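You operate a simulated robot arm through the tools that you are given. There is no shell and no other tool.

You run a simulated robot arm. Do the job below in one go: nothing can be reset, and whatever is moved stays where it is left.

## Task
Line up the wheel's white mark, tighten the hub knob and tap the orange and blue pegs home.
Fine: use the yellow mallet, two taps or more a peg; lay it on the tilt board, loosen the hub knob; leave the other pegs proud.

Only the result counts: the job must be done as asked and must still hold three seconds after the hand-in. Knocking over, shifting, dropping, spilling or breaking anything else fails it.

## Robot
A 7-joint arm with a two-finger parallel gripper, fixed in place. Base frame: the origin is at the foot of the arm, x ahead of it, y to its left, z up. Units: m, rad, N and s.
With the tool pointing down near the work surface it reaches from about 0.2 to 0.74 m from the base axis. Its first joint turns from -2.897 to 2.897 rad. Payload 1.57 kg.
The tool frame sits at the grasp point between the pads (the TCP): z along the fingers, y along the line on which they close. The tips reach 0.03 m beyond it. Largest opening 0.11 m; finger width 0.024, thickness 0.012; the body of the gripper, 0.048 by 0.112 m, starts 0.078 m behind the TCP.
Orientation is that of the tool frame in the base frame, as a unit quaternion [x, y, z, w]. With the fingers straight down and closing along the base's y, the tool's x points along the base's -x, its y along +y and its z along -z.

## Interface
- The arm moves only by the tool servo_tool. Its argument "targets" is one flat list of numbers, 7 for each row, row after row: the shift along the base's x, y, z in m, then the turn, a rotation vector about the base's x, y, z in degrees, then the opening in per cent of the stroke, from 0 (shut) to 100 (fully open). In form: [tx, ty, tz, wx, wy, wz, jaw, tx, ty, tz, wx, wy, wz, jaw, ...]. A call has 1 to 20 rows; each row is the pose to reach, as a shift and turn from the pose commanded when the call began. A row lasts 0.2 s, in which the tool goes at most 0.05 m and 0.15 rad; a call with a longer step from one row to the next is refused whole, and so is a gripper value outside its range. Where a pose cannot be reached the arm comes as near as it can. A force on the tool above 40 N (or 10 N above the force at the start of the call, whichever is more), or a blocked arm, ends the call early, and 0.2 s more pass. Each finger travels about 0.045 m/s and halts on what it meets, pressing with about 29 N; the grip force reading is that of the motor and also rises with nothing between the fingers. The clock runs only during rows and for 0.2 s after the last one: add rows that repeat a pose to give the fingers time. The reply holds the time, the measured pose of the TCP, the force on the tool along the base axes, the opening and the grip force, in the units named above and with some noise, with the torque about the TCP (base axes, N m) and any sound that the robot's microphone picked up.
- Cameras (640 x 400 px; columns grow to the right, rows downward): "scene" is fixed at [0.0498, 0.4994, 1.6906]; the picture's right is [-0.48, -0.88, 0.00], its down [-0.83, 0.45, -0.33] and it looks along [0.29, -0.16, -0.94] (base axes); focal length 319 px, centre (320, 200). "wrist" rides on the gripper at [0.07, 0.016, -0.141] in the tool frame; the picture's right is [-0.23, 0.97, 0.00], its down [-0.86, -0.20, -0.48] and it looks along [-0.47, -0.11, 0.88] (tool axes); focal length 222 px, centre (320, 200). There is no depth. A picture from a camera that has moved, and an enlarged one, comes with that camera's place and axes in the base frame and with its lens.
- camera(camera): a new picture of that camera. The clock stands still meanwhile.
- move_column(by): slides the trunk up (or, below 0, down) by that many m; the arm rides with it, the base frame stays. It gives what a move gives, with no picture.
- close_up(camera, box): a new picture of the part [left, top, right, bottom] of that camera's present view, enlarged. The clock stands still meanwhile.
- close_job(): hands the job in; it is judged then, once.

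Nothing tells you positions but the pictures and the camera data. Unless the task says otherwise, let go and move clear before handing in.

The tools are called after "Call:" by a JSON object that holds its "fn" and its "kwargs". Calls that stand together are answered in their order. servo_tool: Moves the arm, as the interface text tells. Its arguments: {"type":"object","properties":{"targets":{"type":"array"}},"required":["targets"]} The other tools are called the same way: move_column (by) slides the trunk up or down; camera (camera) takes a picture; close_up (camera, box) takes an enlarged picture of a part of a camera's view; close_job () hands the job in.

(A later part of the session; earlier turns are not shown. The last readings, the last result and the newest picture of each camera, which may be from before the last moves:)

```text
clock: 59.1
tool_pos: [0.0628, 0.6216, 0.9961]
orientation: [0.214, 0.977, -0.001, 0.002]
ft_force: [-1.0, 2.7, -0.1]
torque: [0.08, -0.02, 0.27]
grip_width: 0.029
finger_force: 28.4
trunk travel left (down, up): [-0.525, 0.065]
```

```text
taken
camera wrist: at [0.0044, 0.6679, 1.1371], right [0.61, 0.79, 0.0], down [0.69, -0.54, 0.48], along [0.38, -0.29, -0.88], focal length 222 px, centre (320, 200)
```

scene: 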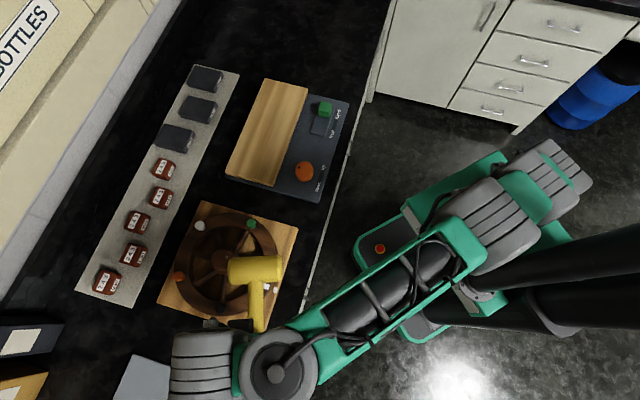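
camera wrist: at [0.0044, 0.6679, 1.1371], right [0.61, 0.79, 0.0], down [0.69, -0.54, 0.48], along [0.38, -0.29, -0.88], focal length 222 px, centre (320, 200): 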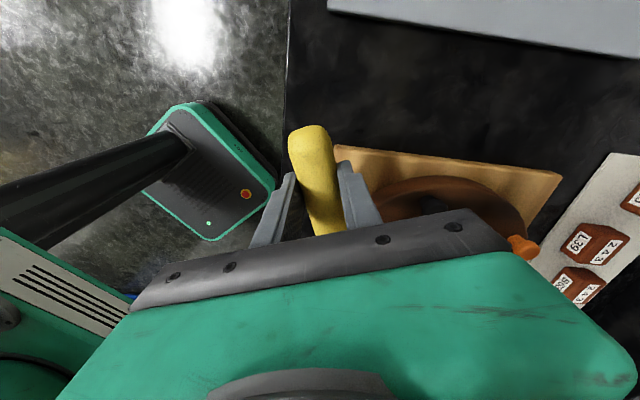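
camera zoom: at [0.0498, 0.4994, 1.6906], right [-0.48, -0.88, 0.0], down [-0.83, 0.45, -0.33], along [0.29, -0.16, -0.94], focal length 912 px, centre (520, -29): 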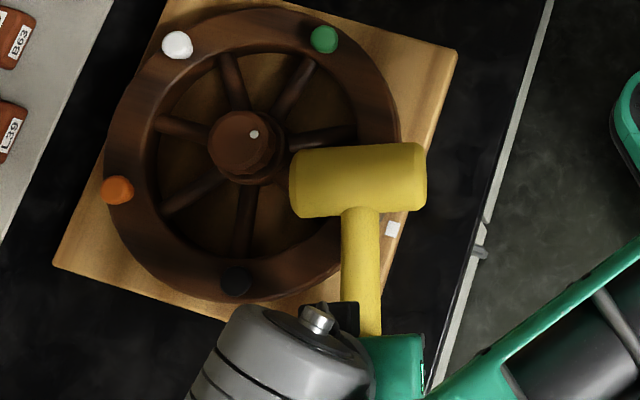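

The force reading shows the head is already resting lightly on the blue peg at this height (tool z≈0.996). Now a first tap: raise 3 cm, strike down about 8 mm past contact, and lift again.

Call:
{"fn": "servo_tool", "kwargs": {"targets": [0, 0, 0.015, 0, 0, 0, 0, 0, 0.002, 0.03, 0, 0, 0, 0, 0, 0.002, 0.03, 0, 0, 0, 0, 0, 0.002, -0.008, 0, 0, 0, 0, 0, 0.002, 0.02, 0, 0, 0, 0, 0, 0.002, 0.04, 0, 0, 0, 0, 0, 0.002, 0.04, 0, 0, 0, 0]}}

Call:
{"fn": "close_up", "kwargs": {"camera": "scene", "box": [180, 210, 320, 350]}}

Call:
{"fn": "close_up", "kwargs": {"camera": "wrist", "box": [240, 100, 400, 240]}}

```text
clock: 60.8
tool_pos: [0.0621, 0.6265, 1.037]
orientation: [0.215, 0.977, 0.0, 0.002]
ft_force: [0.2, 0.2, -4.3]
torque: [0.11, 0.32, -0.04]
grip_width: 0.0288
finger_force: 28.8
trunk travel left (down, up): [-0.525, 0.065]
```

```text
2.86 times, centred on (250, 280) of scene
camera zoom: at [0.0498, 0.4994, 1.6906], right [-0.48, -0.88, 0.0], down [-0.83, 0.45, -0.33], along [0.29, -0.16, -0.94], focal length 912 px, centre (520, -29)
```

zoom: 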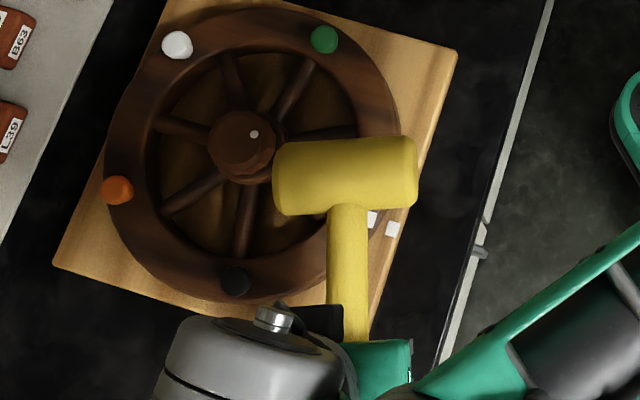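

```text
2.86 times, centred on (320, 170) of wrist
camera zoom: at [0.0046, 0.671, 1.1776], right [0.61, 0.79, 0.0], down [0.69, -0.54, 0.48], along [0.38, -0.3, -0.88], focal length 635 px, centre (320, 286)
```

zoom: 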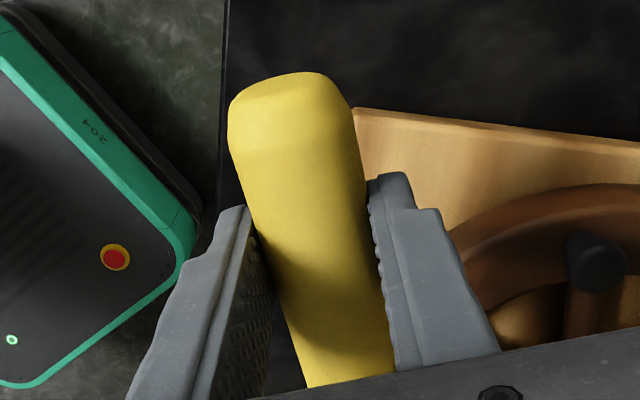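

No knock was heard, so that tap was likely too soft. I'll strike a bit deeper and faster and listen.

Call:
{"fn": "servo_tool", "kwargs": {"targets": [0, 0, 0, 0, 0, 0, 0, 0, 0, -0.048, 0, 0, 0, 0, 0, 0, -0.055, 0, 0, 0, 0, 0, 0, -0.01, 0, 0, 0, 0, 0, 0, 0, 0, 0, 0, 0]}}

```text
clock: 62.0
tool_pos: [0.0615, 0.6264, 1.0353]
orientation: [0.216, 0.976, -0.002, 0.002]
ft_force: [-0.1, 0.2, -3.0]
torque: [0.14, 0.3, 0.01]
grip_width: 0.0287
finger_force: 29.0
trunk travel left (down, up): [-0.525, 0.065]
```

Still silent. I'll draw the mallet back to see the state of the blue peg.

Call:
{"fn": "servo_tool", "kwargs": {"targets": [-0.02, 0.01, 0.015, 0, 0, 0, 0, -0.04, 0.019, 0.03, 0, 0, 0, 0, -0.058, 0.027, 0.03, 0, 0, 0, 0, -0.058, 0.027, 0.03, 0, 0, 0, 0]}}

Call:
{"fn": "close_up", "kwargs": {"camera": "scene", "box": [220, 230, 320, 330]}}

Call:
{"fn": "close_up", "kwargs": {"camera": "scene", "box": [180, 210, 320, 350]}}

```text
clock: 63.0
tool_pos: [0.0049, 0.6525, 1.0664]
orientation: [0.215, 0.977, 0.0, 0.002]
ft_force: [0.4, 0.9, -3.3]
torque: [0.14, 0.32, 0.01]
grip_width: 0.029
finger_force: 29.3
trunk travel left (down, up): [-0.525, 0.065]
```

```text
4.00 times, centred on (270, 280) of scene
camera zoom: at [0.0498, 0.4994, 1.6906], right [-0.48, -0.88, 0.0], down [-0.83, 0.45, -0.33], along [0.29, -0.16, -0.94], focal length 1277 px, centre (520, -120)
```

zoom: 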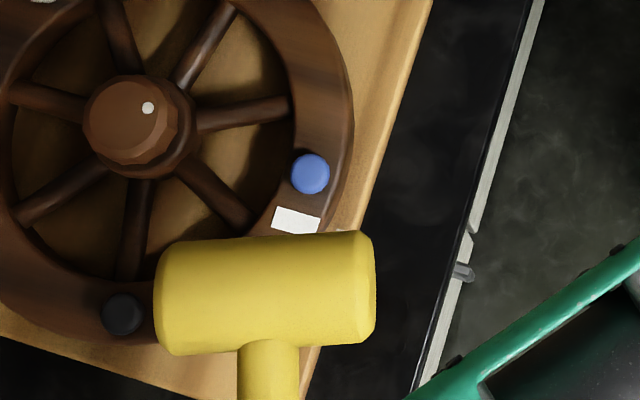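

```text
2.86 times, centred on (250, 280) of scene
camera zoom: at [0.0498, 0.4994, 1.6906], right [-0.48, -0.88, 0.0], down [-0.83, 0.45, -0.33], along [0.29, -0.16, -0.94], focal length 912 px, centre (520, -29)
```

zoom: 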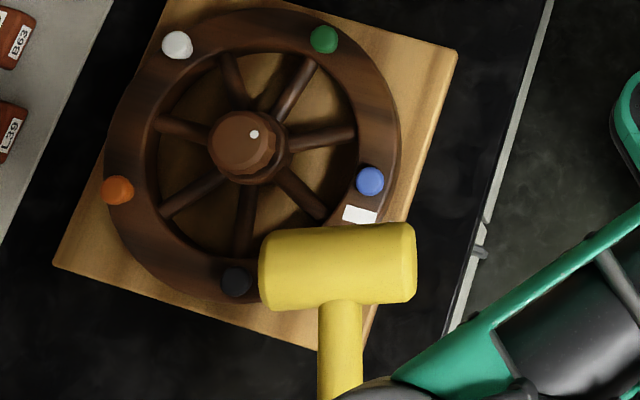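

The blue peg appears to have gone down. I'll compare it closely, using the same zoom as before.

Call:
{"fn": "close_up", "kwargs": {"camera": "scene", "box": [235, 260, 285, 300]}}

Call:
{"fn": "close_up", "kwargs": {"camera": "scene", "box": [180, 200, 290, 310]}}

Call:
{"fn": "close_up", "kwargs": {"camera": "scene", "box": [160, 200, 280, 280]}}

```text
10.00 times, centred on (260, 280) of scene
camera zoom: at [0.0498, 0.4994, 1.6906], right [-0.48, -0.88, 0.0], down [-0.83, 0.45, -0.33], along [0.29, -0.16, -0.94], focal length 3192 px, centre (920, -600)
```

zoom: 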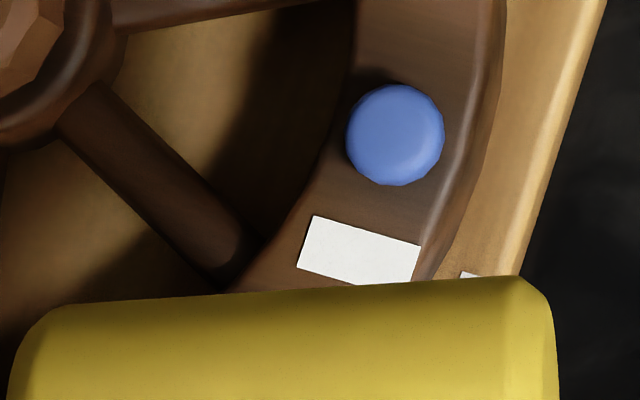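

```text
3.64 times, centred on (235, 255) of scene
camera zoom: at [0.0498, 0.4994, 1.6906], right [-0.48, -0.88, 0.0], down [-0.83, 0.45, -0.33], along [0.29, -0.16, -0.94], focal length 1161 px, centre (629, 0)
```

zoom: 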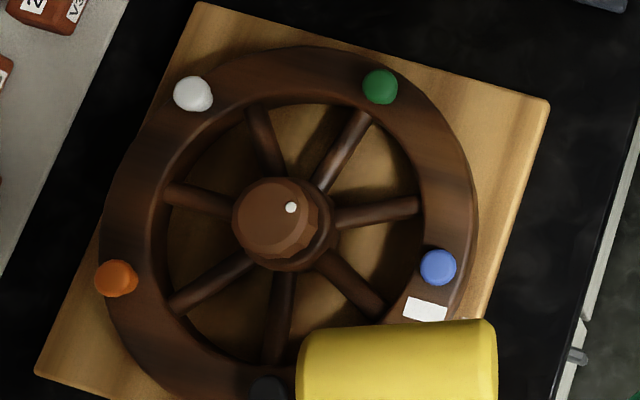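

```text
5.00 times, centred on (220, 240) of scene
camera zoom: at [0.0498, 0.4994, 1.6906], right [-0.48, -0.88, 0.0], down [-0.83, 0.45, -0.33], along [0.29, -0.16, -0.94], focal length 1596 px, centre (820, 0)
```

zoom: 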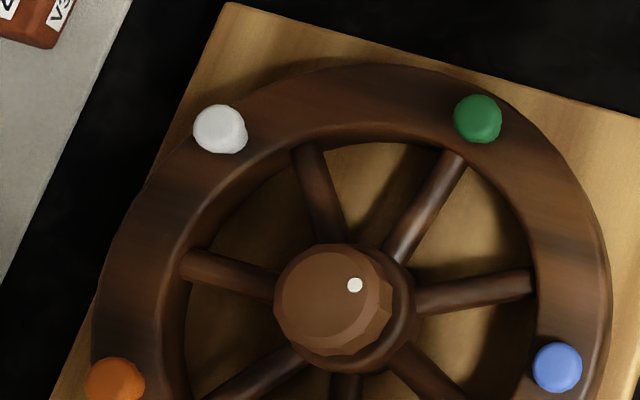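

The blue disc has shifted by an amount matching roughly 12–14 mm of sinking, so the taps did drive it. I'll carry the mallet clear across and look at blue from above with the wrist camera to judge how flush it is.

Call:
{"fn": "servo_tool", "kwargs": {"targets": [0.03, -0.016, 0.024, 0, 0, 0, 0, 0.06, -0.033, 0.03, 0, 0, 0, 0, 0.09, -0.049, 0.03, 0, 0, 0, 0, 0.12, -0.066, 0.03, 0, 0, 0, 0, 0.15, -0.082, 0.03, 0, 0, 0, 0, 0.18, -0.098, 0.03, 0, 0, 0, 0, 0.21, -0.115, 0.03, 0, 0, 0, 0, 0.238, -0.13, 0.03, 0, 0, 0, 0, 0.238, -0.13, 0.03, 0, 0, 0, 0]}}

Call:
{"fn": "camera", "kwargs": {"camera": "wrist"}}

Call:
{"fn": "close_up", "kwargs": {"camera": "wrist", "box": [240, 20, 400, 130]}}

Call:
{"fn": "close_up", "kwargs": {"camera": "scene", "box": [180, 200, 290, 310]}}

```text
clock: 65.0
tool_pos: [0.2428, 0.5221, 1.0936]
orientation: [0.214, 0.977, 0.0, 0.002]
ft_force: [0.6, -0.3, -3.3]
torque: [0.16, 0.32, 0.01]
grip_width: 0.0289
finger_force: 29.0
trunk travel left (down, up): [-0.525, 0.065]
```

```text
taken
camera wrist: at [0.1861, 0.5668, 1.2364], right [0.61, 0.79, 0.0], down [0.69, -0.54, 0.48], along [0.38, -0.29, -0.88], focal length 222 px, centre (320, 200)
```

wrist: 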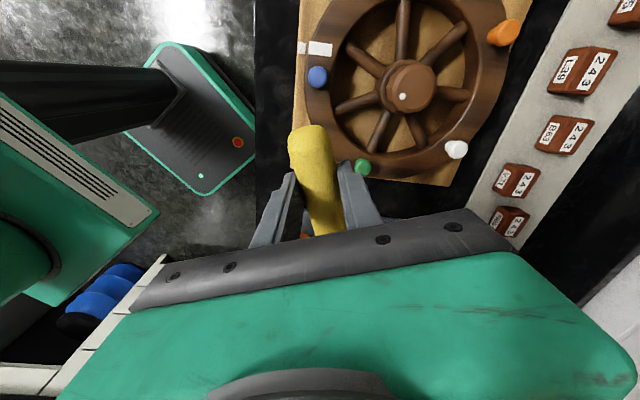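

```text
3.64 times, centred on (320, 75) of wrist
camera zoom: at [0.1861, 0.5668, 1.2364], right [0.61, 0.79, 0.0], down [0.69, -0.54, 0.48], along [0.38, -0.29, -0.88], focal length 808 px, centre (320, 654)
```

zoom: 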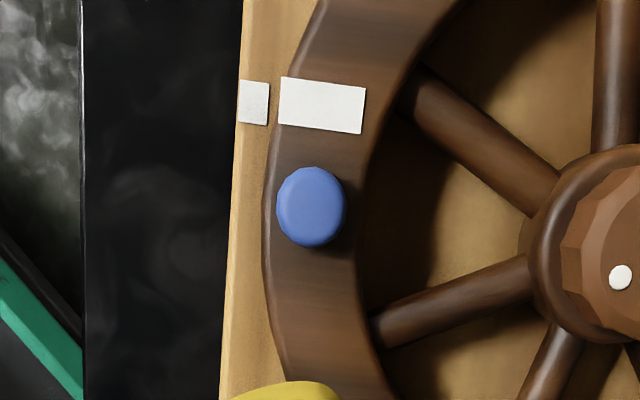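

```text
3.64 times, centred on (235, 255) of scene
camera zoom: at [0.0498, 0.4994, 1.6906], right [-0.48, -0.88, 0.0], down [-0.83, 0.45, -0.33], along [0.29, -0.16, -0.94], focal length 1161 px, centre (629, 0)
```

zoom: 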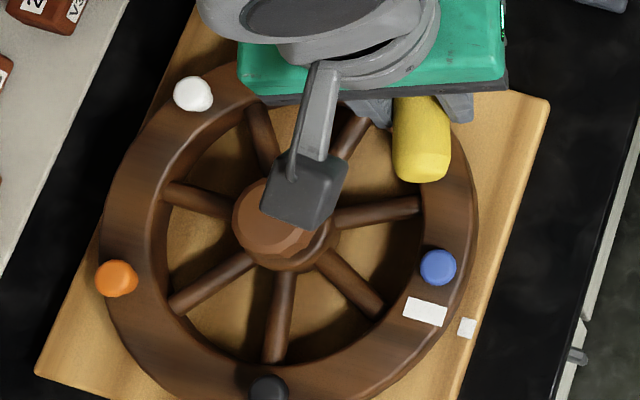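

The camera is straight above blue here, so it can't show height well. I'll zoom into scene and wrist images comparing blue with the untouched pegs.

Call:
{"fn": "close_up", "kwargs": {"camera": "scene", "box": [245, 260, 285, 285]}}

Call:
{"fn": "close_up", "kwargs": {"camera": "wrist", "box": [280, 40, 360, 90]}}

Call:
{"fn": "close_up", "kwargs": {"camera": "wrist", "box": [420, 0, 540, 180]}}

```text
16.00 times, centred on (265, 272) of scene
camera zoom: at [0.0498, 0.4994, 1.6906], right [-0.48, -0.88, 0.0], down [-0.83, 0.45, -0.33], along [0.29, -0.16, -0.94], focal length 5107 px, centre (1200, -960)
```

zoom: 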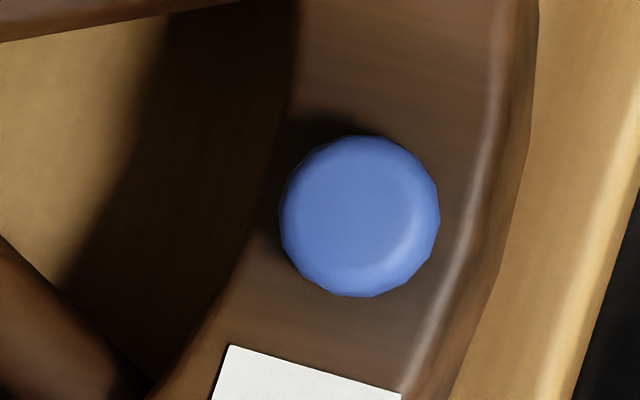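

```text
8.00 times, centred on (320, 65) of wrist
camera zoom: at [0.1861, 0.5668, 1.2364], right [0.61, 0.79, 0.0], down [0.69, -0.54, 0.48], along [0.38, -0.29, -0.88], focal length 1777 px, centre (320, 1280)
```

zoom: 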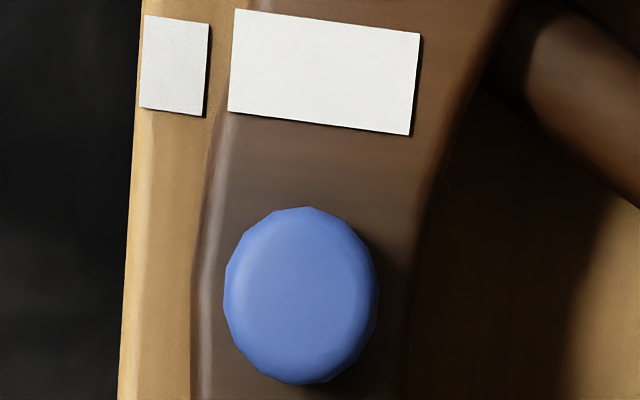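

```text
2.22 times, centred on (480, 90) of wrist
camera zoom: at [0.1861, 0.5668, 1.2364], right [0.61, 0.79, 0.0], down [0.69, -0.54, 0.48], along [0.38, -0.29, -0.88], focal length 494 px, centre (-36, 444)
```

zoom: 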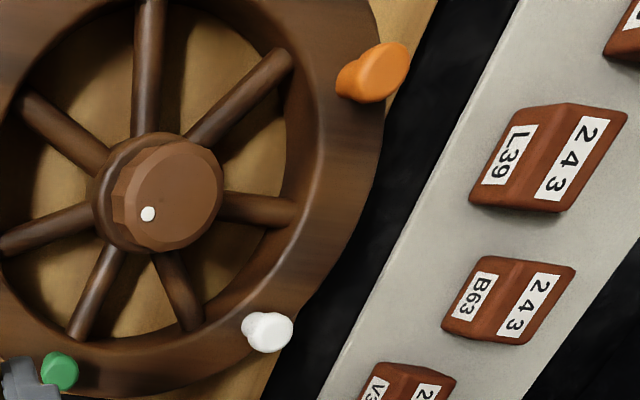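

By comparison, orange's top is ≈24 mm above the rim while blue now sits much lower. I'll bring the head back over blue and feel for the new contact height, then tap again to be sure it's fully home.

Call:
{"fn": "servo_tool", "kwargs": {"targets": [-0.03, 0.0173, 0, 0, 0, 0, 0, -0.06, 0.0346, 0, 0, 0, 0, 0, -0.09, 0.052, 0, 0, 0, 0, 0, -0.12, 0.0693, 0, 0, 0, 0, 0, -0.15, 0.0866, 0, 0, 0, 0, 0, -0.1808, 0.1041, 0, 0, 0, 0, 0, -0.1808, 0.1041, -0.03, 0, 0, 0, 0, -0.1808, 0.1041, -0.0636, 0, 0, 0, 0, -0.1808, 0.1041, -0.085, 0, 0, 0, 0, -0.1808, 0.1041, -0.085, 0, 0, 0, 0]}}

```text
clock: 67.2
tool_pos: [0.0632, 0.6249, 1.0106]
orientation: [0.214, 0.977, -0.001, 0.002]
ft_force: [1.1, -0.3, -2.3]
torque: [0.11, 0.29, 0.04]
grip_width: 0.029
finger_force: 29.2
trunk travel left (down, up): [-0.525, 0.065]
```

Call:
{"fn": "servo_tool", "kwargs": {"targets": [0, 0, -0.005, 0, 0, 0, 0, 0, 0, -0.012, 0, 0, 0, 0, 0, 0, -0.012, 0, 0, 0, 0]}}

```text
clock: 68.0
tool_pos: [0.063, 0.6257, 0.9982]
orientation: [0.215, 0.977, 0.0, 0.003]
ft_force: [0.0, -0.6, -3.0]
torque: [0.12, 0.32, -0.03]
grip_width: 0.0289
finger_force: 28.4
trunk travel left (down, up): [-0.525, 0.065]
```

Still free at z=0.998 (full mallet weight on the tool). Lowering a few millimetres more at a time to find blue's new top.

Call:
{"fn": "servo_tool", "kwargs": {"targets": [0, 0, -0.004, 0, 0, 0, 0, 0, 0, -0.008, 0, 0, 0, 0, 0, 0, -0.008, 0, 0, 0, 0]}}

```text
clock: 68.8
tool_pos: [0.0613, 0.6263, 0.9918]
orientation: [0.214, 0.977, -0.001, 0.002]
ft_force: [0.7, 2.9, 4.5]
torque: [-0.28, -0.62, 0.29]
grip_width: 0.0289
finger_force: 28.9
trunk travel left (down, up): [-0.525, 0.065]
```

There's contact at z≈0.993, a bit off the head's centre. I'll look closely at the head relative to the wheel.

Call:
{"fn": "close_up", "kwargs": {"camera": "scene", "box": [210, 230, 310, 320]}}

Call:
{"fn": "camera", "kwargs": {"camera": "wrist"}}

```text
4.44 times, centred on (260, 275) of scene
camera zoom: at [0.0498, 0.4994, 1.6906], right [-0.48, -0.88, 0.0], down [-0.83, 0.45, -0.33], along [0.29, -0.16, -0.94], focal length 1418 px, centre (587, -133)
```

zoom: 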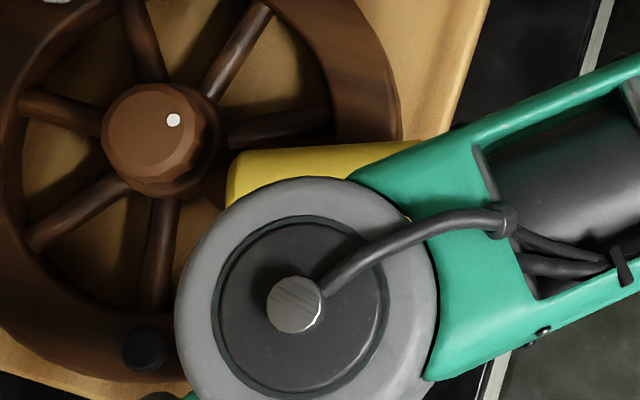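

```text
taken
camera wrist: at [0.0036, 0.671, 1.1327], right [0.61, 0.79, 0.0], down [0.69, -0.54, 0.48], along [0.38, -0.29, -0.88], focal length 222 px, centre (320, 200)
```

wrist: 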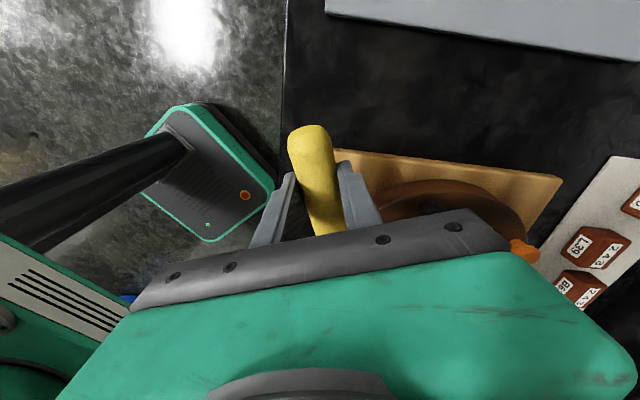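

The forearm hides the head from the scene camera now. I'll check the handle's attitude in the jaws via the wrist view.

Call:
{"fn": "close_up", "kwargs": {"camera": "wrist", "box": [240, 100, 400, 240]}}

```text
2.86 times, centred on (320, 170) of wrist
camera zoom: at [0.0036, 0.671, 1.1327], right [0.61, 0.79, 0.0], down [0.69, -0.54, 0.48], along [0.38, -0.29, -0.88], focal length 635 px, centre (320, 286)
```

zoom: 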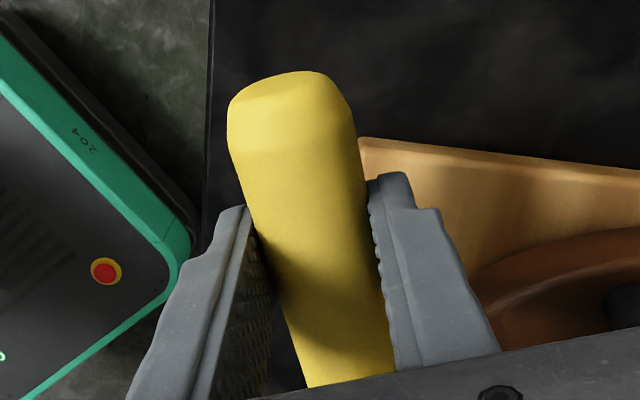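

The grip is unchanged, so this is the head on blue with light friction: it sinks under a few newtons. Now a proper tap: lift 3.5 cm, then strike down quickly to a deeper point, and lift off.

Call:
{"fn": "servo_tool", "kwargs": {"targets": [0, 0, 0.02, 0, 0, 0, 0, 0, 0, 0.035, 0, 0, 0, 0, 0, 0, 0.035, 0, 0, 0, 0, 0, 0, -0.012, 0, 0, 0, 0, 0, 0, -0.018, 0, 0, 0, 0, 0, 0, -0.018, 0, 0, 0, 0]}}

```text
clock: 70.2
tool_pos: [0.0588, 0.6277, 0.9714]
orientation: [0.214, 0.977, 0.0, 0.002]
ft_force: [-10.7, -0.5, 6.1]
torque: [-0.49, -0.52, -0.63]
grip_width: 0.029
finger_force: 28.8
trunk travel left (down, up): [-0.525, 0.065]
```

The head's inner end has touched the hub collar (sideways force −10 N), so I must shift the head outward along its own axis. Lifting straight up and looking at blue again.

Call:
{"fn": "servo_tool", "kwargs": {"targets": [0, 0, 0.03, 0, 0, 0, 0, -0.003, -0.006, 0.06, 0, 0, 0, 0, -0.03, 0.008, 0.09, 0, 0, 0, 0, -0.06, 0.022, 0.095, 0, 0, 0, 0, -0.06, 0.022, 0.095, 0, 0, 0, 0]}}

Call:
{"fn": "close_up", "kwargs": {"camera": "scene", "box": [180, 200, 290, 310]}}

Call:
{"fn": "close_up", "kwargs": {"camera": "scene", "box": [235, 260, 285, 300]}}

```text
clock: 71.3
tool_pos: [0.0006, 0.6471, 1.0683]
orientation: [0.215, 0.977, 0.0, 0.002]
ft_force: [-0.6, 0.3, -3.8]
torque: [0.15, 0.29, 0.03]
grip_width: 0.029
finger_force: 28.9
trunk travel left (down, up): [-0.525, 0.065]
```

```text
3.64 times, centred on (235, 255) of scene
camera zoom: at [0.0498, 0.4994, 1.6906], right [-0.48, -0.88, 0.0], down [-0.83, 0.45, -0.33], along [0.29, -0.16, -0.94], focal length 1161 px, centre (629, 0)
```

zoom: 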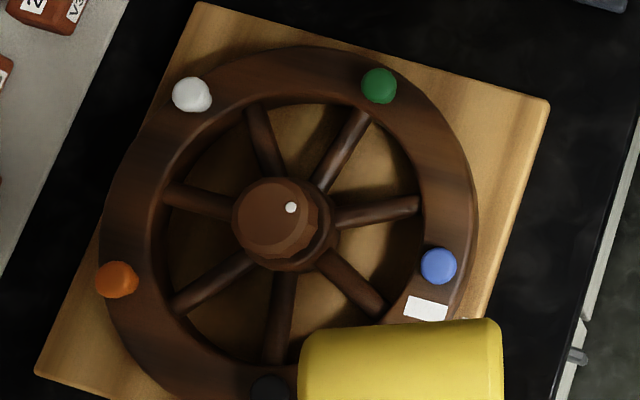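

```text
10.00 times, centred on (260, 280) of scene
camera zoom: at [0.0498, 0.4994, 1.6906], right [-0.48, -0.88, 0.0], down [-0.83, 0.45, -0.33], along [0.29, -0.16, -0.94], focal length 3192 px, centre (920, -600)
```

zoom: 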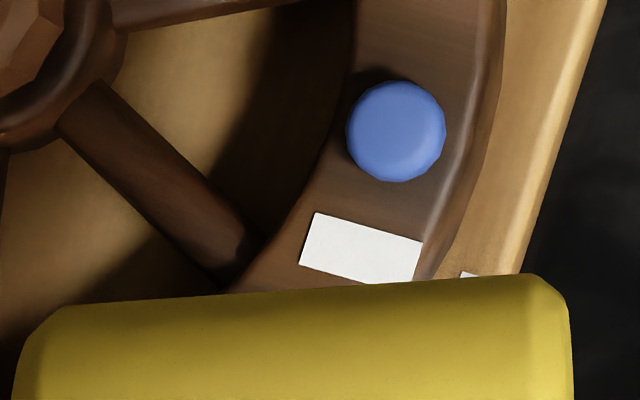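

Blue hasn't gone lower that time (the collar took the blow), and the wheel crept only a fraction of a degree. I'll reposition with the head 2 cm farther out along its axis so it clears the collar, then feel for blue again.

Call:
{"fn": "servo_tool", "kwargs": {"targets": [0.027, -0.02, 0, 0, 0, 0, 0, 0.053, -0.039, 0, 0, 0, 0, 0, 0.053, -0.039, -0.035, 0, 0, 0, 0, 0.053, -0.039, -0.06, 0, 0, 0, 0, 0.053, -0.039, -0.072, 0, 0, 0, 0, 0.053, -0.039, -0.072, 0, 0, 0, 0]}}

Call:
{"fn": "camera", "kwargs": {"camera": "scene"}}

```text
clock: 72.8
tool_pos: [0.0552, 0.609, 0.9933]
orientation: [0.215, 0.977, 0.0, 0.001]
ft_force: [-0.2, 0.7, -3.2]
torque: [0.14, 0.28, 0.08]
grip_width: 0.0287
finger_force: 29.1
trunk travel left (down, up): [-0.525, 0.065]
```

```text
taken
```

scene: 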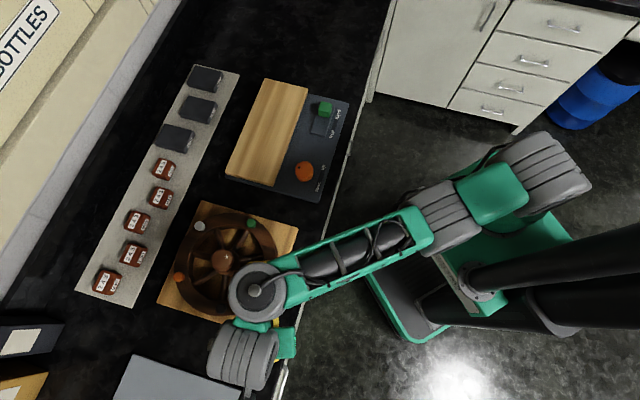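

No contact yet at z=0.993 in the new spot. Lowering gently further.

Call:
{"fn": "servo_tool", "kwargs": {"targets": [0, 0, -0.004, 0, 0, 0, 0, 0, 0, -0.008, 0, 0, 0, 0, 0, 0, -0.008, 0, 0, 0, 0]}}

```text
clock: 73.5
tool_pos: [0.0547, 0.608, 0.9864]
orientation: [0.214, 0.977, 0.0, 0.002]
ft_force: [-0.3, 0.3, -2.7]
torque: [0.14, 0.36, 0.06]
grip_width: 0.0291
finger_force: 29.1
trunk travel left (down, up): [-0.525, 0.065]
```

Call:
{"fn": "servo_tool", "kwargs": {"targets": [0, 0, -0.004, 0, 0, 0, 0, 0, 0, -0.008, 0, 0, 0, 0, 0, 0, -0.008, 0, 0, 0, 0]}}

```text
clock: 74.3
tool_pos: [0.0549, 0.6093, 0.9799]
orientation: [0.215, 0.977, -0.001, 0.002]
ft_force: [-0.4, 0.1, -3.1]
torque: [0.14, 0.3, -0.03]
grip_width: 0.0291
finger_force: 29.9
trunk travel left (down, up): [-0.525, 0.065]
```

No contact even at z=0.98, so either blue sank with the last blow or the mallet pivoted in the jaws. I'll check the handle's attitude in the wrist view.

Call:
{"fn": "close_up", "kwargs": {"camera": "wrist", "box": [240, 100, 400, 240]}}

Call:
{"fn": "close_up", "kwargs": {"camera": "scene", "box": [200, 230, 320, 350]}}

```text
2.86 times, centred on (320, 170) of wrist
camera zoom: at [-0.0022, 0.6544, 1.1206], right [0.61, 0.79, 0.0], down [0.69, -0.54, 0.48], along [0.38, -0.3, -0.88], focal length 635 px, centre (320, 286)
```

zoom: 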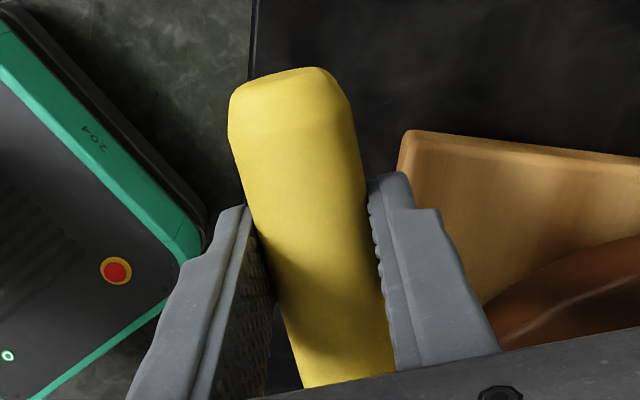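

```text
3.33 times, centred on (260, 290) of scene
camera zoom: at [0.0498, 0.4994, 1.6906], right [-0.48, -0.88, 0.0], down [-0.83, 0.45, -0.33], along [0.29, -0.16, -0.94], focal length 1064 px, centre (520, -100)
```

zoom: 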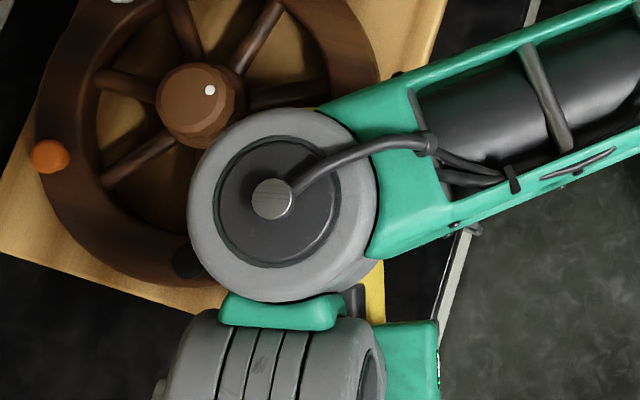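

The mallet has rolled about its handle in the jaws (the collar pushed one end up). I'll lift and look at the head from the scene camera to measure the roll.

Call:
{"fn": "servo_tool", "kwargs": {"targets": [0, 0, 0.04, 0, 0, 0, 0, -0.02, 0.01, 0.08, 0, 0, 0, 0, -0.04, 0.03, 0.1, 0, 0, 0, 0, -0.055, 0.04, 0.1, 0, 0, 0, 0, -0.055, 0.04, 0.1, 0, 0, 0, 0]}}

Call:
{"fn": "close_up", "kwargs": {"camera": "scene", "box": [200, 230, 320, 350]}}

Call:
{"fn": "camera", "kwargs": {"camera": "wrist"}}

```text
clock: 75.5
tool_pos: [0.0011, 0.6482, 1.0797]
orientation: [0.214, 0.977, 0.0, 0.002]
ft_force: [-1.1, -0.2, -3.2]
torque: [0.13, 0.29, 0.0]
grip_width: 0.0287
finger_force: 29.1
trunk travel left (down, up): [-0.525, 0.065]
```

```text
3.33 times, centred on (260, 290) of scene
camera zoom: at [0.0498, 0.4994, 1.6906], right [-0.48, -0.88, 0.0], down [-0.83, 0.45, -0.33], along [0.29, -0.16, -0.94], focal length 1064 px, centre (520, -100)
```

zoom: 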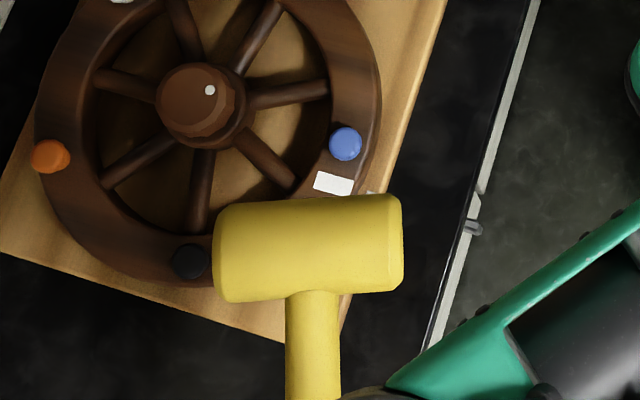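

```text
taken
camera wrist: at [-0.0573, 0.6932, 1.2206], right [0.61, 0.79, 0.0], down [0.69, -0.54, 0.48], along [0.38, -0.3, -0.88], focal length 222 px, centre (320, 200)
```

wrist: 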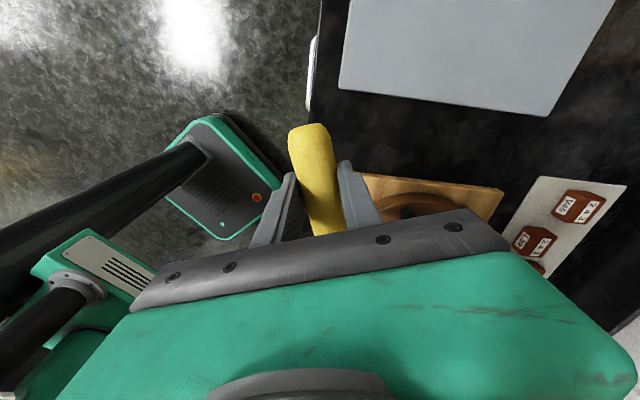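

The head has pitched up slightly in the jaws from pressing, while blue stayed where two taps left it (about 12 mm lower than at first). Pressing doesn't move it; brisk taps do. I'll return over blue and find the current contact height gently.

Call:
{"fn": "servo_tool", "kwargs": {"targets": [0.027, -0.02, 0, 0, 0, 0, 0, 0.0558, -0.0389, 0, 0, 0, 0, 0, 0.0558, -0.0389, -0.04, 0, 0, 0, 0, 0.0558, -0.0389, -0.08, 0, 0, 0, 0, 0.0558, -0.0389, -0.1, 0, 0, 0, 0, 0.0558, -0.0389, -0.104, 0, 0, 0, 0, 0.0558, -0.0389, -0.104, 0, 0, 0, 0]}}

```text
clock: 77.2
tool_pos: [0.0538, 0.6117, 0.9776]
orientation: [0.214, 0.977, -0.001, 0.002]
ft_force: [0.1, -0.8, -0.6]
torque: [-0.11, -0.06, -0.21]
grip_width: 0.0289
finger_force: 29.1
trunk travel left (down, up): [-0.525, 0.065]
```

Light contact at z≈0.978. Now a brisk tap: up 4 cm, quick drop to 8–12 mm below contact, and straight up again.

Call:
{"fn": "servo_tool", "kwargs": {"targets": [0, 0, 0.02, 0, 0, 0, 0, 0, 0, 0.04, 0, 0, 0, 0, 0, 0, 0.04, 0, 0, 0, 0, 0, 0, -0.008, 0, 0, 0, 0, 0, 0, -0.012, 0, 0, 0, 0, 0, 0, 0.03, 0, 0, 0, 0, 0, 0, 0.06, 0, 0, 0, 0, -0.03, 0.014, 0.09, 0, 0, 0, 0, -0.055, 0.039, 0.104, 0, 0, 0, 0, -0.055, 0.039, 0.104, 0, 0, 0, 0]}}

Call:
{"fn": "close_up", "kwargs": {"camera": "scene", "box": [235, 260, 285, 300]}}

Call:
{"fn": "close_up", "kwargs": {"camera": "scene", "box": [200, 230, 320, 350]}}

Call:
{"fn": "close_up", "kwargs": {"camera": "wrist", "box": [240, 100, 400, 240]}}

```text
clock: 79.3
tool_pos: [0.0026, 0.6492, 1.079]
orientation: [0.214, 0.977, -0.002, 0.002]
ft_force: [-0.4, 0.5, -3.8]
torque: [0.11, 0.31, 0.03]
grip_width: 0.0287
finger_force: 29.3
out of reach, approached as far as the arm can: row 4, 5
trunk travel left (down, up): [-0.525, 0.065]
```

```text
10.00 times, centred on (260, 280) of scene
camera zoom: at [0.0498, 0.4994, 1.6906], right [-0.48, -0.88, 0.0], down [-0.83, 0.45, -0.33], along [0.29, -0.16, -0.94], focal length 3192 px, centre (920, -600)
```

zoom: 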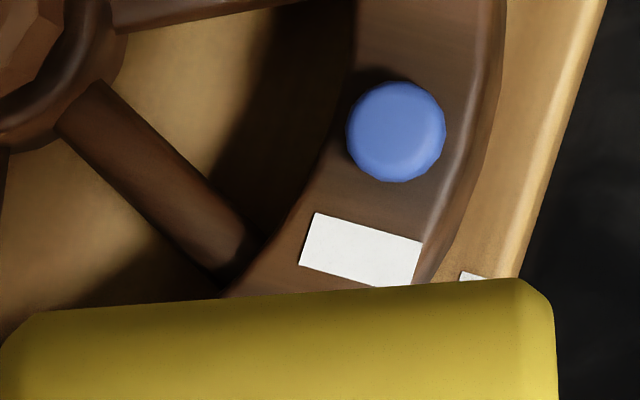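

```text
3.33 times, centred on (260, 290) of scene
camera zoom: at [0.0498, 0.4994, 1.6906], right [-0.48, -0.88, 0.0], down [-0.83, 0.45, -0.33], along [0.29, -0.16, -0.94], focal length 1064 px, centre (520, -100)
```

zoom: 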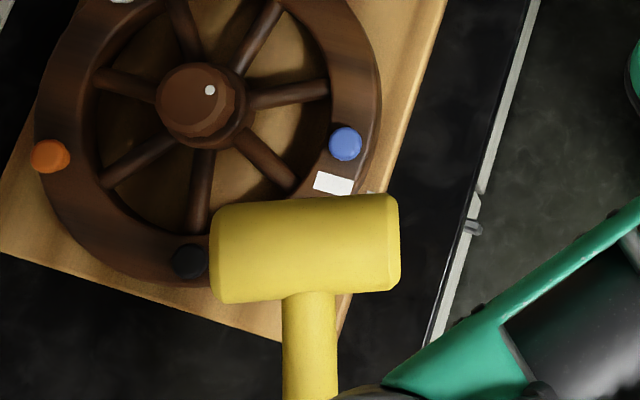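

```text
2.86 times, centred on (320, 170) of wrist
camera zoom: at [-0.0561, 0.6942, 1.2183], right [0.61, 0.79, 0.0], down [0.69, -0.54, 0.48], along [0.38, -0.3, -0.88], focal length 635 px, centre (320, 286)
```

zoom: 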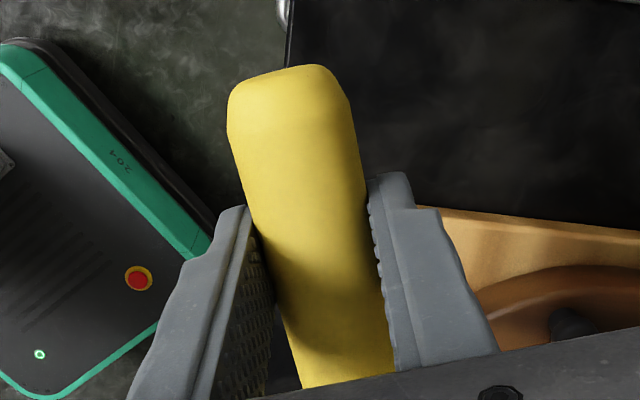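

The arm hits its low-reach limit here, and holding the handle's end gives too little leverage. A better way: lay the mallet back on the tilt board and re-grip it by the head, so I can tap with the head directly under the gripper. Carrying it back high over the wheel now.

Call:
{"fn": "servo_tool", "kwargs": {"targets": [0.0403, -0.0186, 0, 0, 0, -1.66, 0, 0.0806, -0.0372, 0, 0, 0, -3.3, 0, 0.1209, -0.0558, 0, 0, 0, -5, 0, 0.1612, -0.0744, 0, 0, 0, -6.6, 0, 0.2015, -0.093, 0, 0, 0, -8.3, 0, 0.2418, -0.1116, 0, 0, 0, -10, 0, 0.2821, -0.1302, 0, 0, 0, -11.6, 0, 0.3224, -0.1488, 0, 0, 0, -13.3, 0, 0.3627, -0.1674, 0, 0, 0, -15, 0, 0.403, -0.186, -0.005, 0, 0, -16.6, 0, 0.4433, -0.2046, -0.01, 0, 0, -18.3, 0, 0.4836, -0.2232, -0.015, 0, 0, -20, 0, 0.5235, -0.2415, -0.02, 0, 0, -21.6, 0, 0.5235, -0.2415, -0.04, 0, 0, -21.6, 0, 0.5235, -0.2415, -0.04, 0, 0, -21.6, 0]}}

Call:
{"fn": "camera", "kwargs": {"camera": "scene"}}

Call:
{"fn": "camera", "kwargs": {"camera": "wrist"}}

```text
clock: 82.5
tool_pos: [0.5243, 0.4077, 1.0407]
orientation: [0.394, 0.919, -0.001, 0.002]
ft_force: [0.3, 0.8, -3.5]
torque: [0.21, 0.18, 0.03]
grip_width: 0.0286
finger_force: 29.1
trunk travel left (down, up): [-0.525, 0.065]
```

```text
taken
```

scene: 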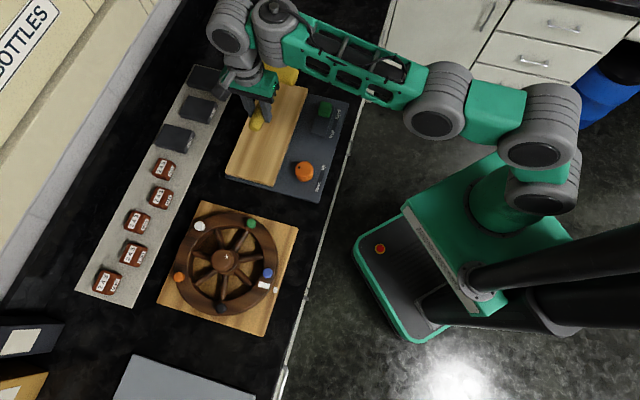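

```text
taken
camera wrist: at [0.4865, 0.4708, 1.181], right [0.86, 0.51, 0.0], down [0.44, -0.76, 0.48], along [0.25, -0.41, -0.88], focal length 222 px, centre (320, 200)
```

wrist: 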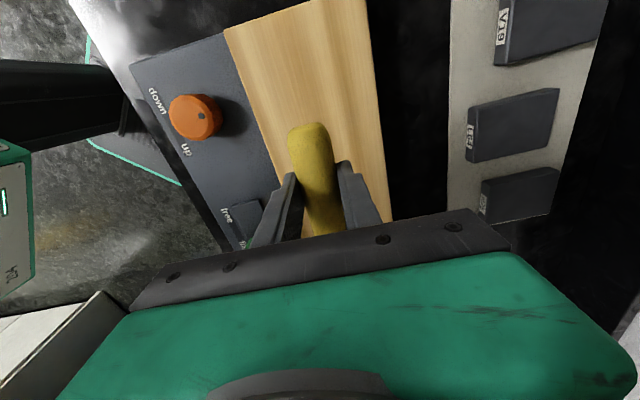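

The mallet is back above its original spot. Lowering toward the tilt board, stopping short to feel for contact.

Call:
{"fn": "servo_tool", "kwargs": {"targets": [0.001, 0, -0.03, 0, 0, 0, 0, 0.001, 0, -0.06, 0, 0, 0, 0, 0.001, 0, -0.076, 0, 0, 0, 0, 0.001, 0, -0.076, 0, 0, 0, 0]}}

```text
clock: 83.5
tool_pos: [0.5263, 0.4088, 0.9653]
orientation: [0.394, 0.919, -0.001, 0.001]
ft_force: [0.3, -0.2, -3.2]
torque: [0.2, 0.22, 0.0]
grip_width: 0.0285
finger_force: 28.9
trunk travel left (down, up): [-0.525, 0.065]
```

Call:
{"fn": "servo_tool", "kwargs": {"targets": [0, 0, -0.005, 0, 0, 0, 0, 0, 0, -0.009, 0, 0, 0, 0, 0, 0, -0.009, 0, 0, 0, 0]}}

```text
clock: 84.3
tool_pos: [0.5255, 0.4091, 0.9554]
orientation: [0.394, 0.919, 0.0, 0.002]
ft_force: [2.8, 2.0, 4.6]
torque: [-0.62, -0.29, 0.5]
grip_width: 0.0287
finger_force: 29.0
trunk travel left (down, up): [-0.525, 0.065]
```

The head's near end touches first (8 N). I'll ease down 2 mm more and open the jaws slowly so the mallet settles on the board.

Call:
{"fn": "servo_tool", "kwargs": {"targets": [0, 0, -0.002, 0, 0, 0, 0, 0, 0, -0.002, 0, 0, 0, 27, 0, 0, -0.002, 0, 0, 0, 30, 0, 0, -0.002, 0, 0, 0, 40, 0, 0, -0.002, 0, 0, 0, 55, 0, 0, -0.002, 0, 0, 0, 55]}}

Call:
{"fn": "close_up", "kwargs": {"camera": "wrist", "box": [220, 60, 420, 240]}}

```text
clock: 85.8
tool_pos: [0.5244, 0.4089, 0.954]
orientation: [0.394, 0.919, -0.001, 0.002]
ft_force: [0.0, 0.1, 0.7]
torque: [0.01, 0.02, 0.0]
grip_width: 0.0606
finger_force: 0.0
trunk travel left (down, up): [-0.525, 0.065]
```

```text
2.22 times, centred on (320, 150) of wrist
camera zoom: at [0.4875, 0.4711, 1.094], right [0.86, 0.51, 0.0], down [0.44, -0.76, 0.48], along [0.25, -0.41, -0.88], focal length 494 px, centre (320, 311)
```

zoom: 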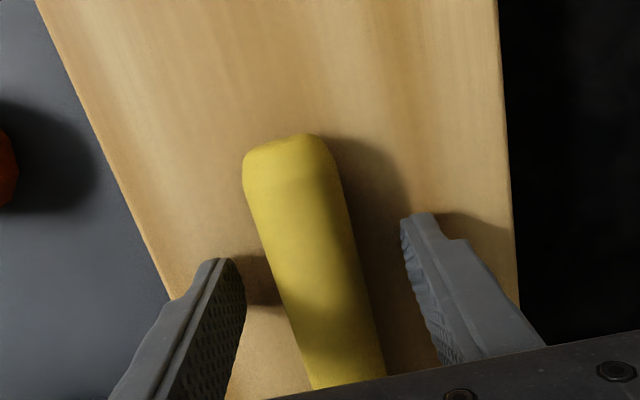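

The mallet is settled on the board. I'll lift, open wide, and rotate a quarter turn above its head.

Call:
{"fn": "servo_tool", "kwargs": {"targets": [0, 0, 0.03, 0, 0, 0, 55, 0, 0, 0.07, 0, 0, 0, 70, 0.007, -0.011, 0.11, 0, 0, 8, 85, 0.014, -0.022, 0.115, 0, 0, 16, 100, 0.021, -0.033, 0.115, 0, 0, 24, 100, 0.028, -0.044, 0.115, 0, 0, 32, 100, 0.035, -0.055, 0.115, 0, 0, 40, 100, 0.042, -0.066, 0.115, 0, 0, 48, 100, 0.049, -0.077, 0.115, 0, 0, 56, 100, 0.056, -0.088, 0.115, 0, 0, 64, 100, 0.063, -0.1, 0.115, 0, 0, 72, 100, 0.07, -0.11, 0.115, 0, 0, 80, 100, 0.0756, -0.1189, 0.115, 0, 0, 88, 100, 0.0756, -0.1189, 0.115, 0, 0, 90.4, 100, 0.0756, -0.1189, 0.115, 0, 0, 90.4, 100]}}

Call:
{"fn": "camera", "kwargs": {"camera": "wrist"}}

Call:
{"fn": "close_up", "kwargs": {"camera": "scene", "box": [220, 70, 350, 200]}}

```text
clock: 89.0
tool_pos: [0.6015, 0.2888, 1.0673]
orientation: [-0.376, 0.927, 0.0, 0.002]
ft_force: [-0.4, -0.2, -0.3]
torque: [0.02, -0.02, 0.0]
grip_width: 0.1103
finger_force: 0.0
trunk travel left (down, up): [-0.525, 0.065]
```

```text
taken
camera wrist: at [0.539, 0.2521, 1.208], right [-0.51, 0.86, 0.0], down [0.75, 0.45, 0.48], along [0.41, 0.25, -0.88], focal length 222 px, centre (320, 200)
```

wrist: 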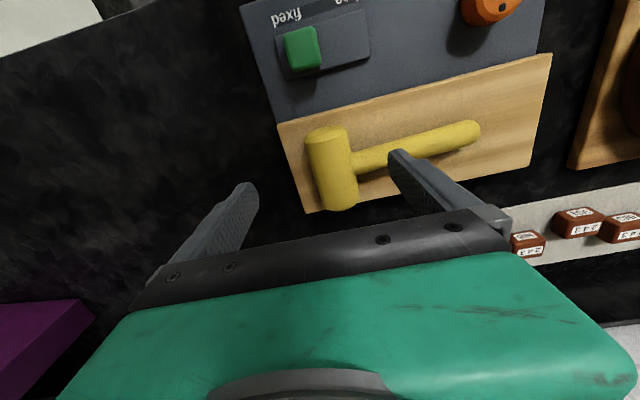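

```text
3.08 times, centred on (285, 135) of scene
camera zoom: at [0.0498, 0.4994, 1.6906], right [-0.48, -0.88, 0.0], down [-0.83, 0.45, -0.33], along [0.29, -0.16, -0.94], focal length 982 px, centre (428, 400)
```

zoom: 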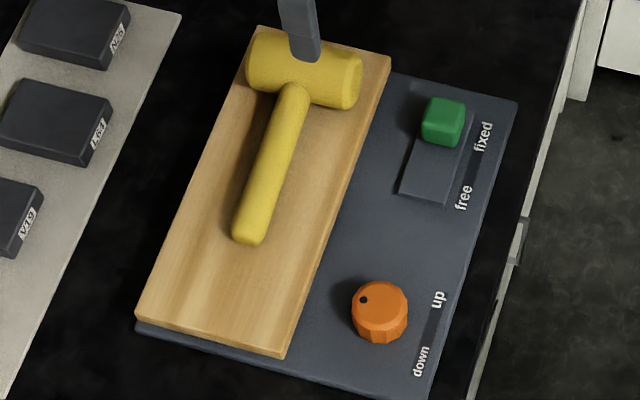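

Good view of the whole mallet. Zooming in to locate the head barrel and the board's slope.

Call:
{"fn": "close_up", "kwargs": {"camera": "wrist", "box": [250, 70, 510, 230]}}

Call:
{"fn": "close_up", "kwargs": {"camera": "wrist", "box": [290, 110, 390, 220]}}

```text
2.46 times, centred on (380, 150) of wrist
camera zoom: at [0.539, 0.2521, 1.208], right [-0.51, 0.86, 0.0], down [0.75, 0.45, 0.48], along [0.41, 0.25, -0.88], focal length 547 px, centre (172, 323)
```

zoom: 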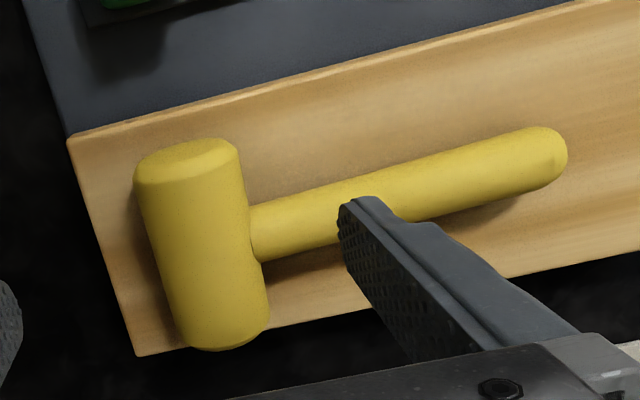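

```text
3.64 times, centred on (340, 165) of wrist
camera zoom: at [0.539, 0.2521, 1.208], right [-0.51, 0.86, 0.0], down [0.75, 0.45, 0.48], along [0.41, 0.25, -0.88], focal length 808 px, centre (247, 327)
```

zoom: 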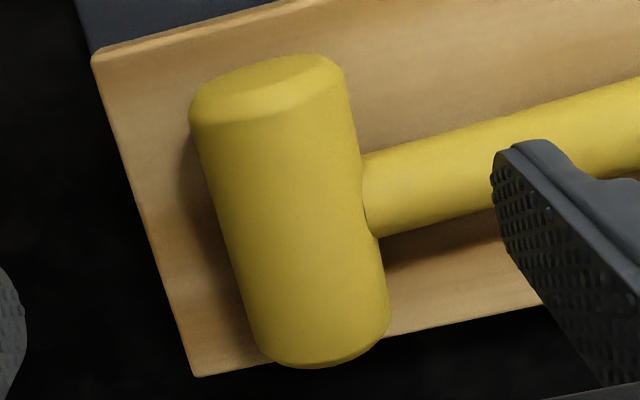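

The board looks level; the barrel axis is near z≈0.93, its near half centred around (0.597, 0.298). I'll move there and lower with the jaws open to straddle the barrel beside the handle.

Call:
{"fn": "servo_tool", "kwargs": {"targets": [-0.0045, 0.0092, -0.02, 0, 0, 0, 100, -0.0045, 0.0092, -0.05, 0, 0, 0, 100, -0.0045, 0.0092, -0.08, 0, 0, 0, 100, -0.0045, 0.0092, -0.1, 0, 0, 0, 100, -0.0045, 0.0092, -0.1, 0, 0, 0, 100]}}

Call:
{"fn": "camera", "kwargs": {"camera": "wrist"}}

Call:
{"fn": "close_up", "kwargs": {"camera": "scene", "box": [230, 70, 330, 150]}}

```text
clock: 90.2
tool_pos: [0.5976, 0.2968, 0.9669]
orientation: [-0.374, 0.927, 0.0, 0.001]
ft_force: [-0.1, -0.5, 0.1]
torque: [-0.01, 0.02, 0.0]
grip_width: 0.1101
finger_force: 0.0
trunk travel left (down, up): [-0.525, 0.065]
```

```text
taken
camera wrist: at [0.5349, 0.2604, 1.1079], right [-0.51, 0.86, 0.0], down [0.75, 0.45, 0.48], along [0.41, 0.25, -0.88], focal length 222 px, centre (320, 200)
```

wrist: 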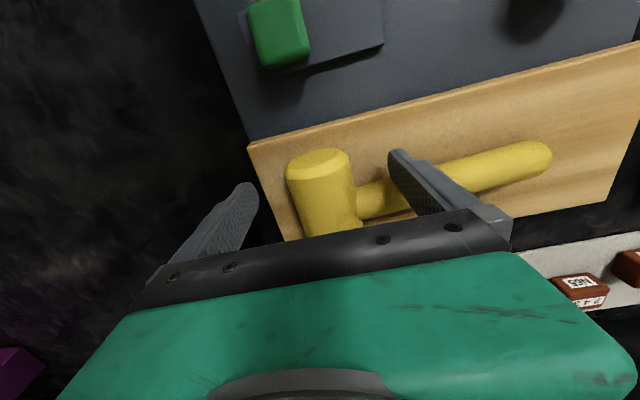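

```text
5.00 times, centred on (280, 110) of scene
camera zoom: at [0.0498, 0.4994, 1.6906], right [-0.48, -0.88, 0.0], down [-0.83, 0.45, -0.33], along [0.29, -0.16, -0.94], focal length 1596 px, centre (520, 650)
```

zoom: 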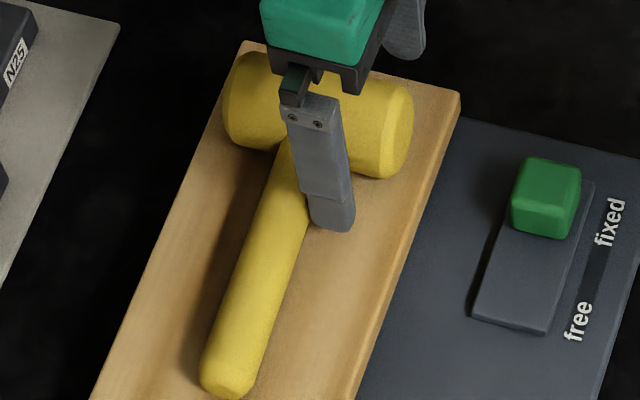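

The handle-side finger looks close to the handle. Zooming before going lower.

Call:
{"fn": "close_up", "kwargs": {"camera": "wrist", "box": [220, 120, 440, 250]}}

```text
2.91 times, centred on (330, 185) of wrist
camera zoom: at [0.5349, 0.2604, 1.1079], right [-0.51, 0.86, 0.0], down [0.75, 0.45, 0.48], along [0.41, 0.25, -0.88], focal length 646 px, centre (291, 244)
```

zoom: 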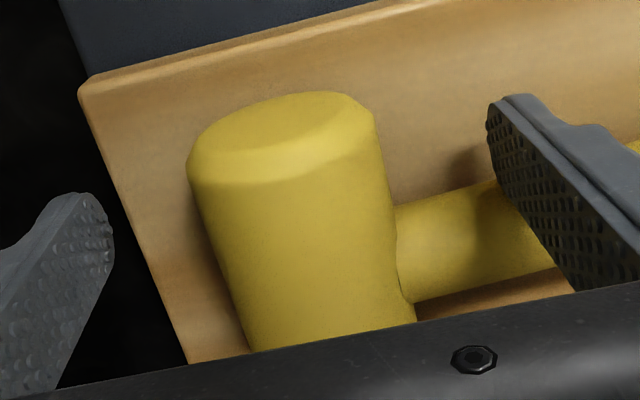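

The finger would catch the handle. I'll shift 12 mm toward the near end of the barrel, then lower to grip height.

Call:
{"fn": "servo_tool", "kwargs": {"targets": [-0.0086, -0.0083, 0, 0, 0, 0, 100, -0.0086, -0.0083, 0, 0, 0, 0, 100]}}

Call:
{"fn": "close_up", "kwargs": {"camera": "wrist", "box": [220, 120, 440, 250]}}

Call:
{"fn": "close_up", "kwargs": {"camera": "scene", "box": [230, 70, 330, 150]}}

```text
clock: 90.8
tool_pos: [0.5897, 0.2883, 0.9671]
orientation: [-0.374, 0.927, 0.001, 0.002]
ft_force: [-1.6, 0.4, 0.4]
torque: [-0.01, 0.05, 0.02]
grip_width: 0.1102
finger_force: 0.1
trunk travel left (down, up): [-0.525, 0.065]
```

```text
2.91 times, centred on (330, 185) of wrist
camera zoom: at [0.5266, 0.2522, 1.1086], right [-0.51, 0.86, 0.0], down [0.75, 0.45, 0.48], along [0.41, 0.25, -0.88], focal length 646 px, centre (291, 244)
```

zoom: 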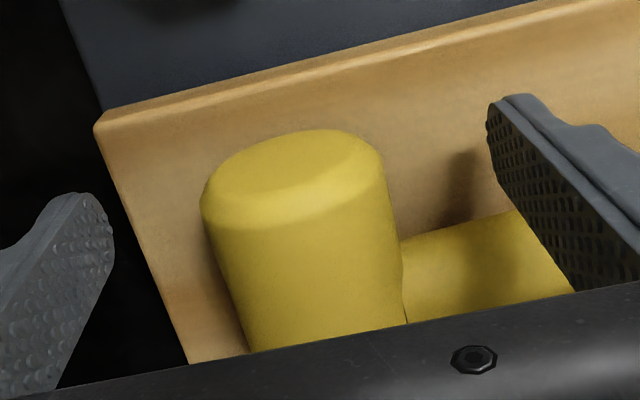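

```text
5.00 times, centred on (280, 110) of scene
camera zoom: at [0.0498, 0.4994, 1.6906], right [-0.48, -0.88, 0.0], down [-0.83, 0.45, -0.33], along [0.29, -0.16, -0.94], focal length 1596 px, centre (520, 650)
```

zoom: 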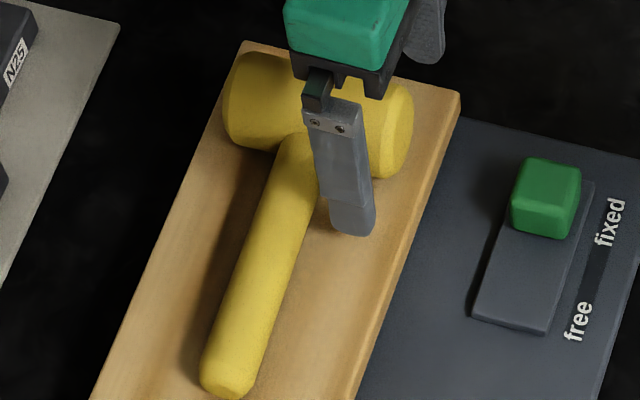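

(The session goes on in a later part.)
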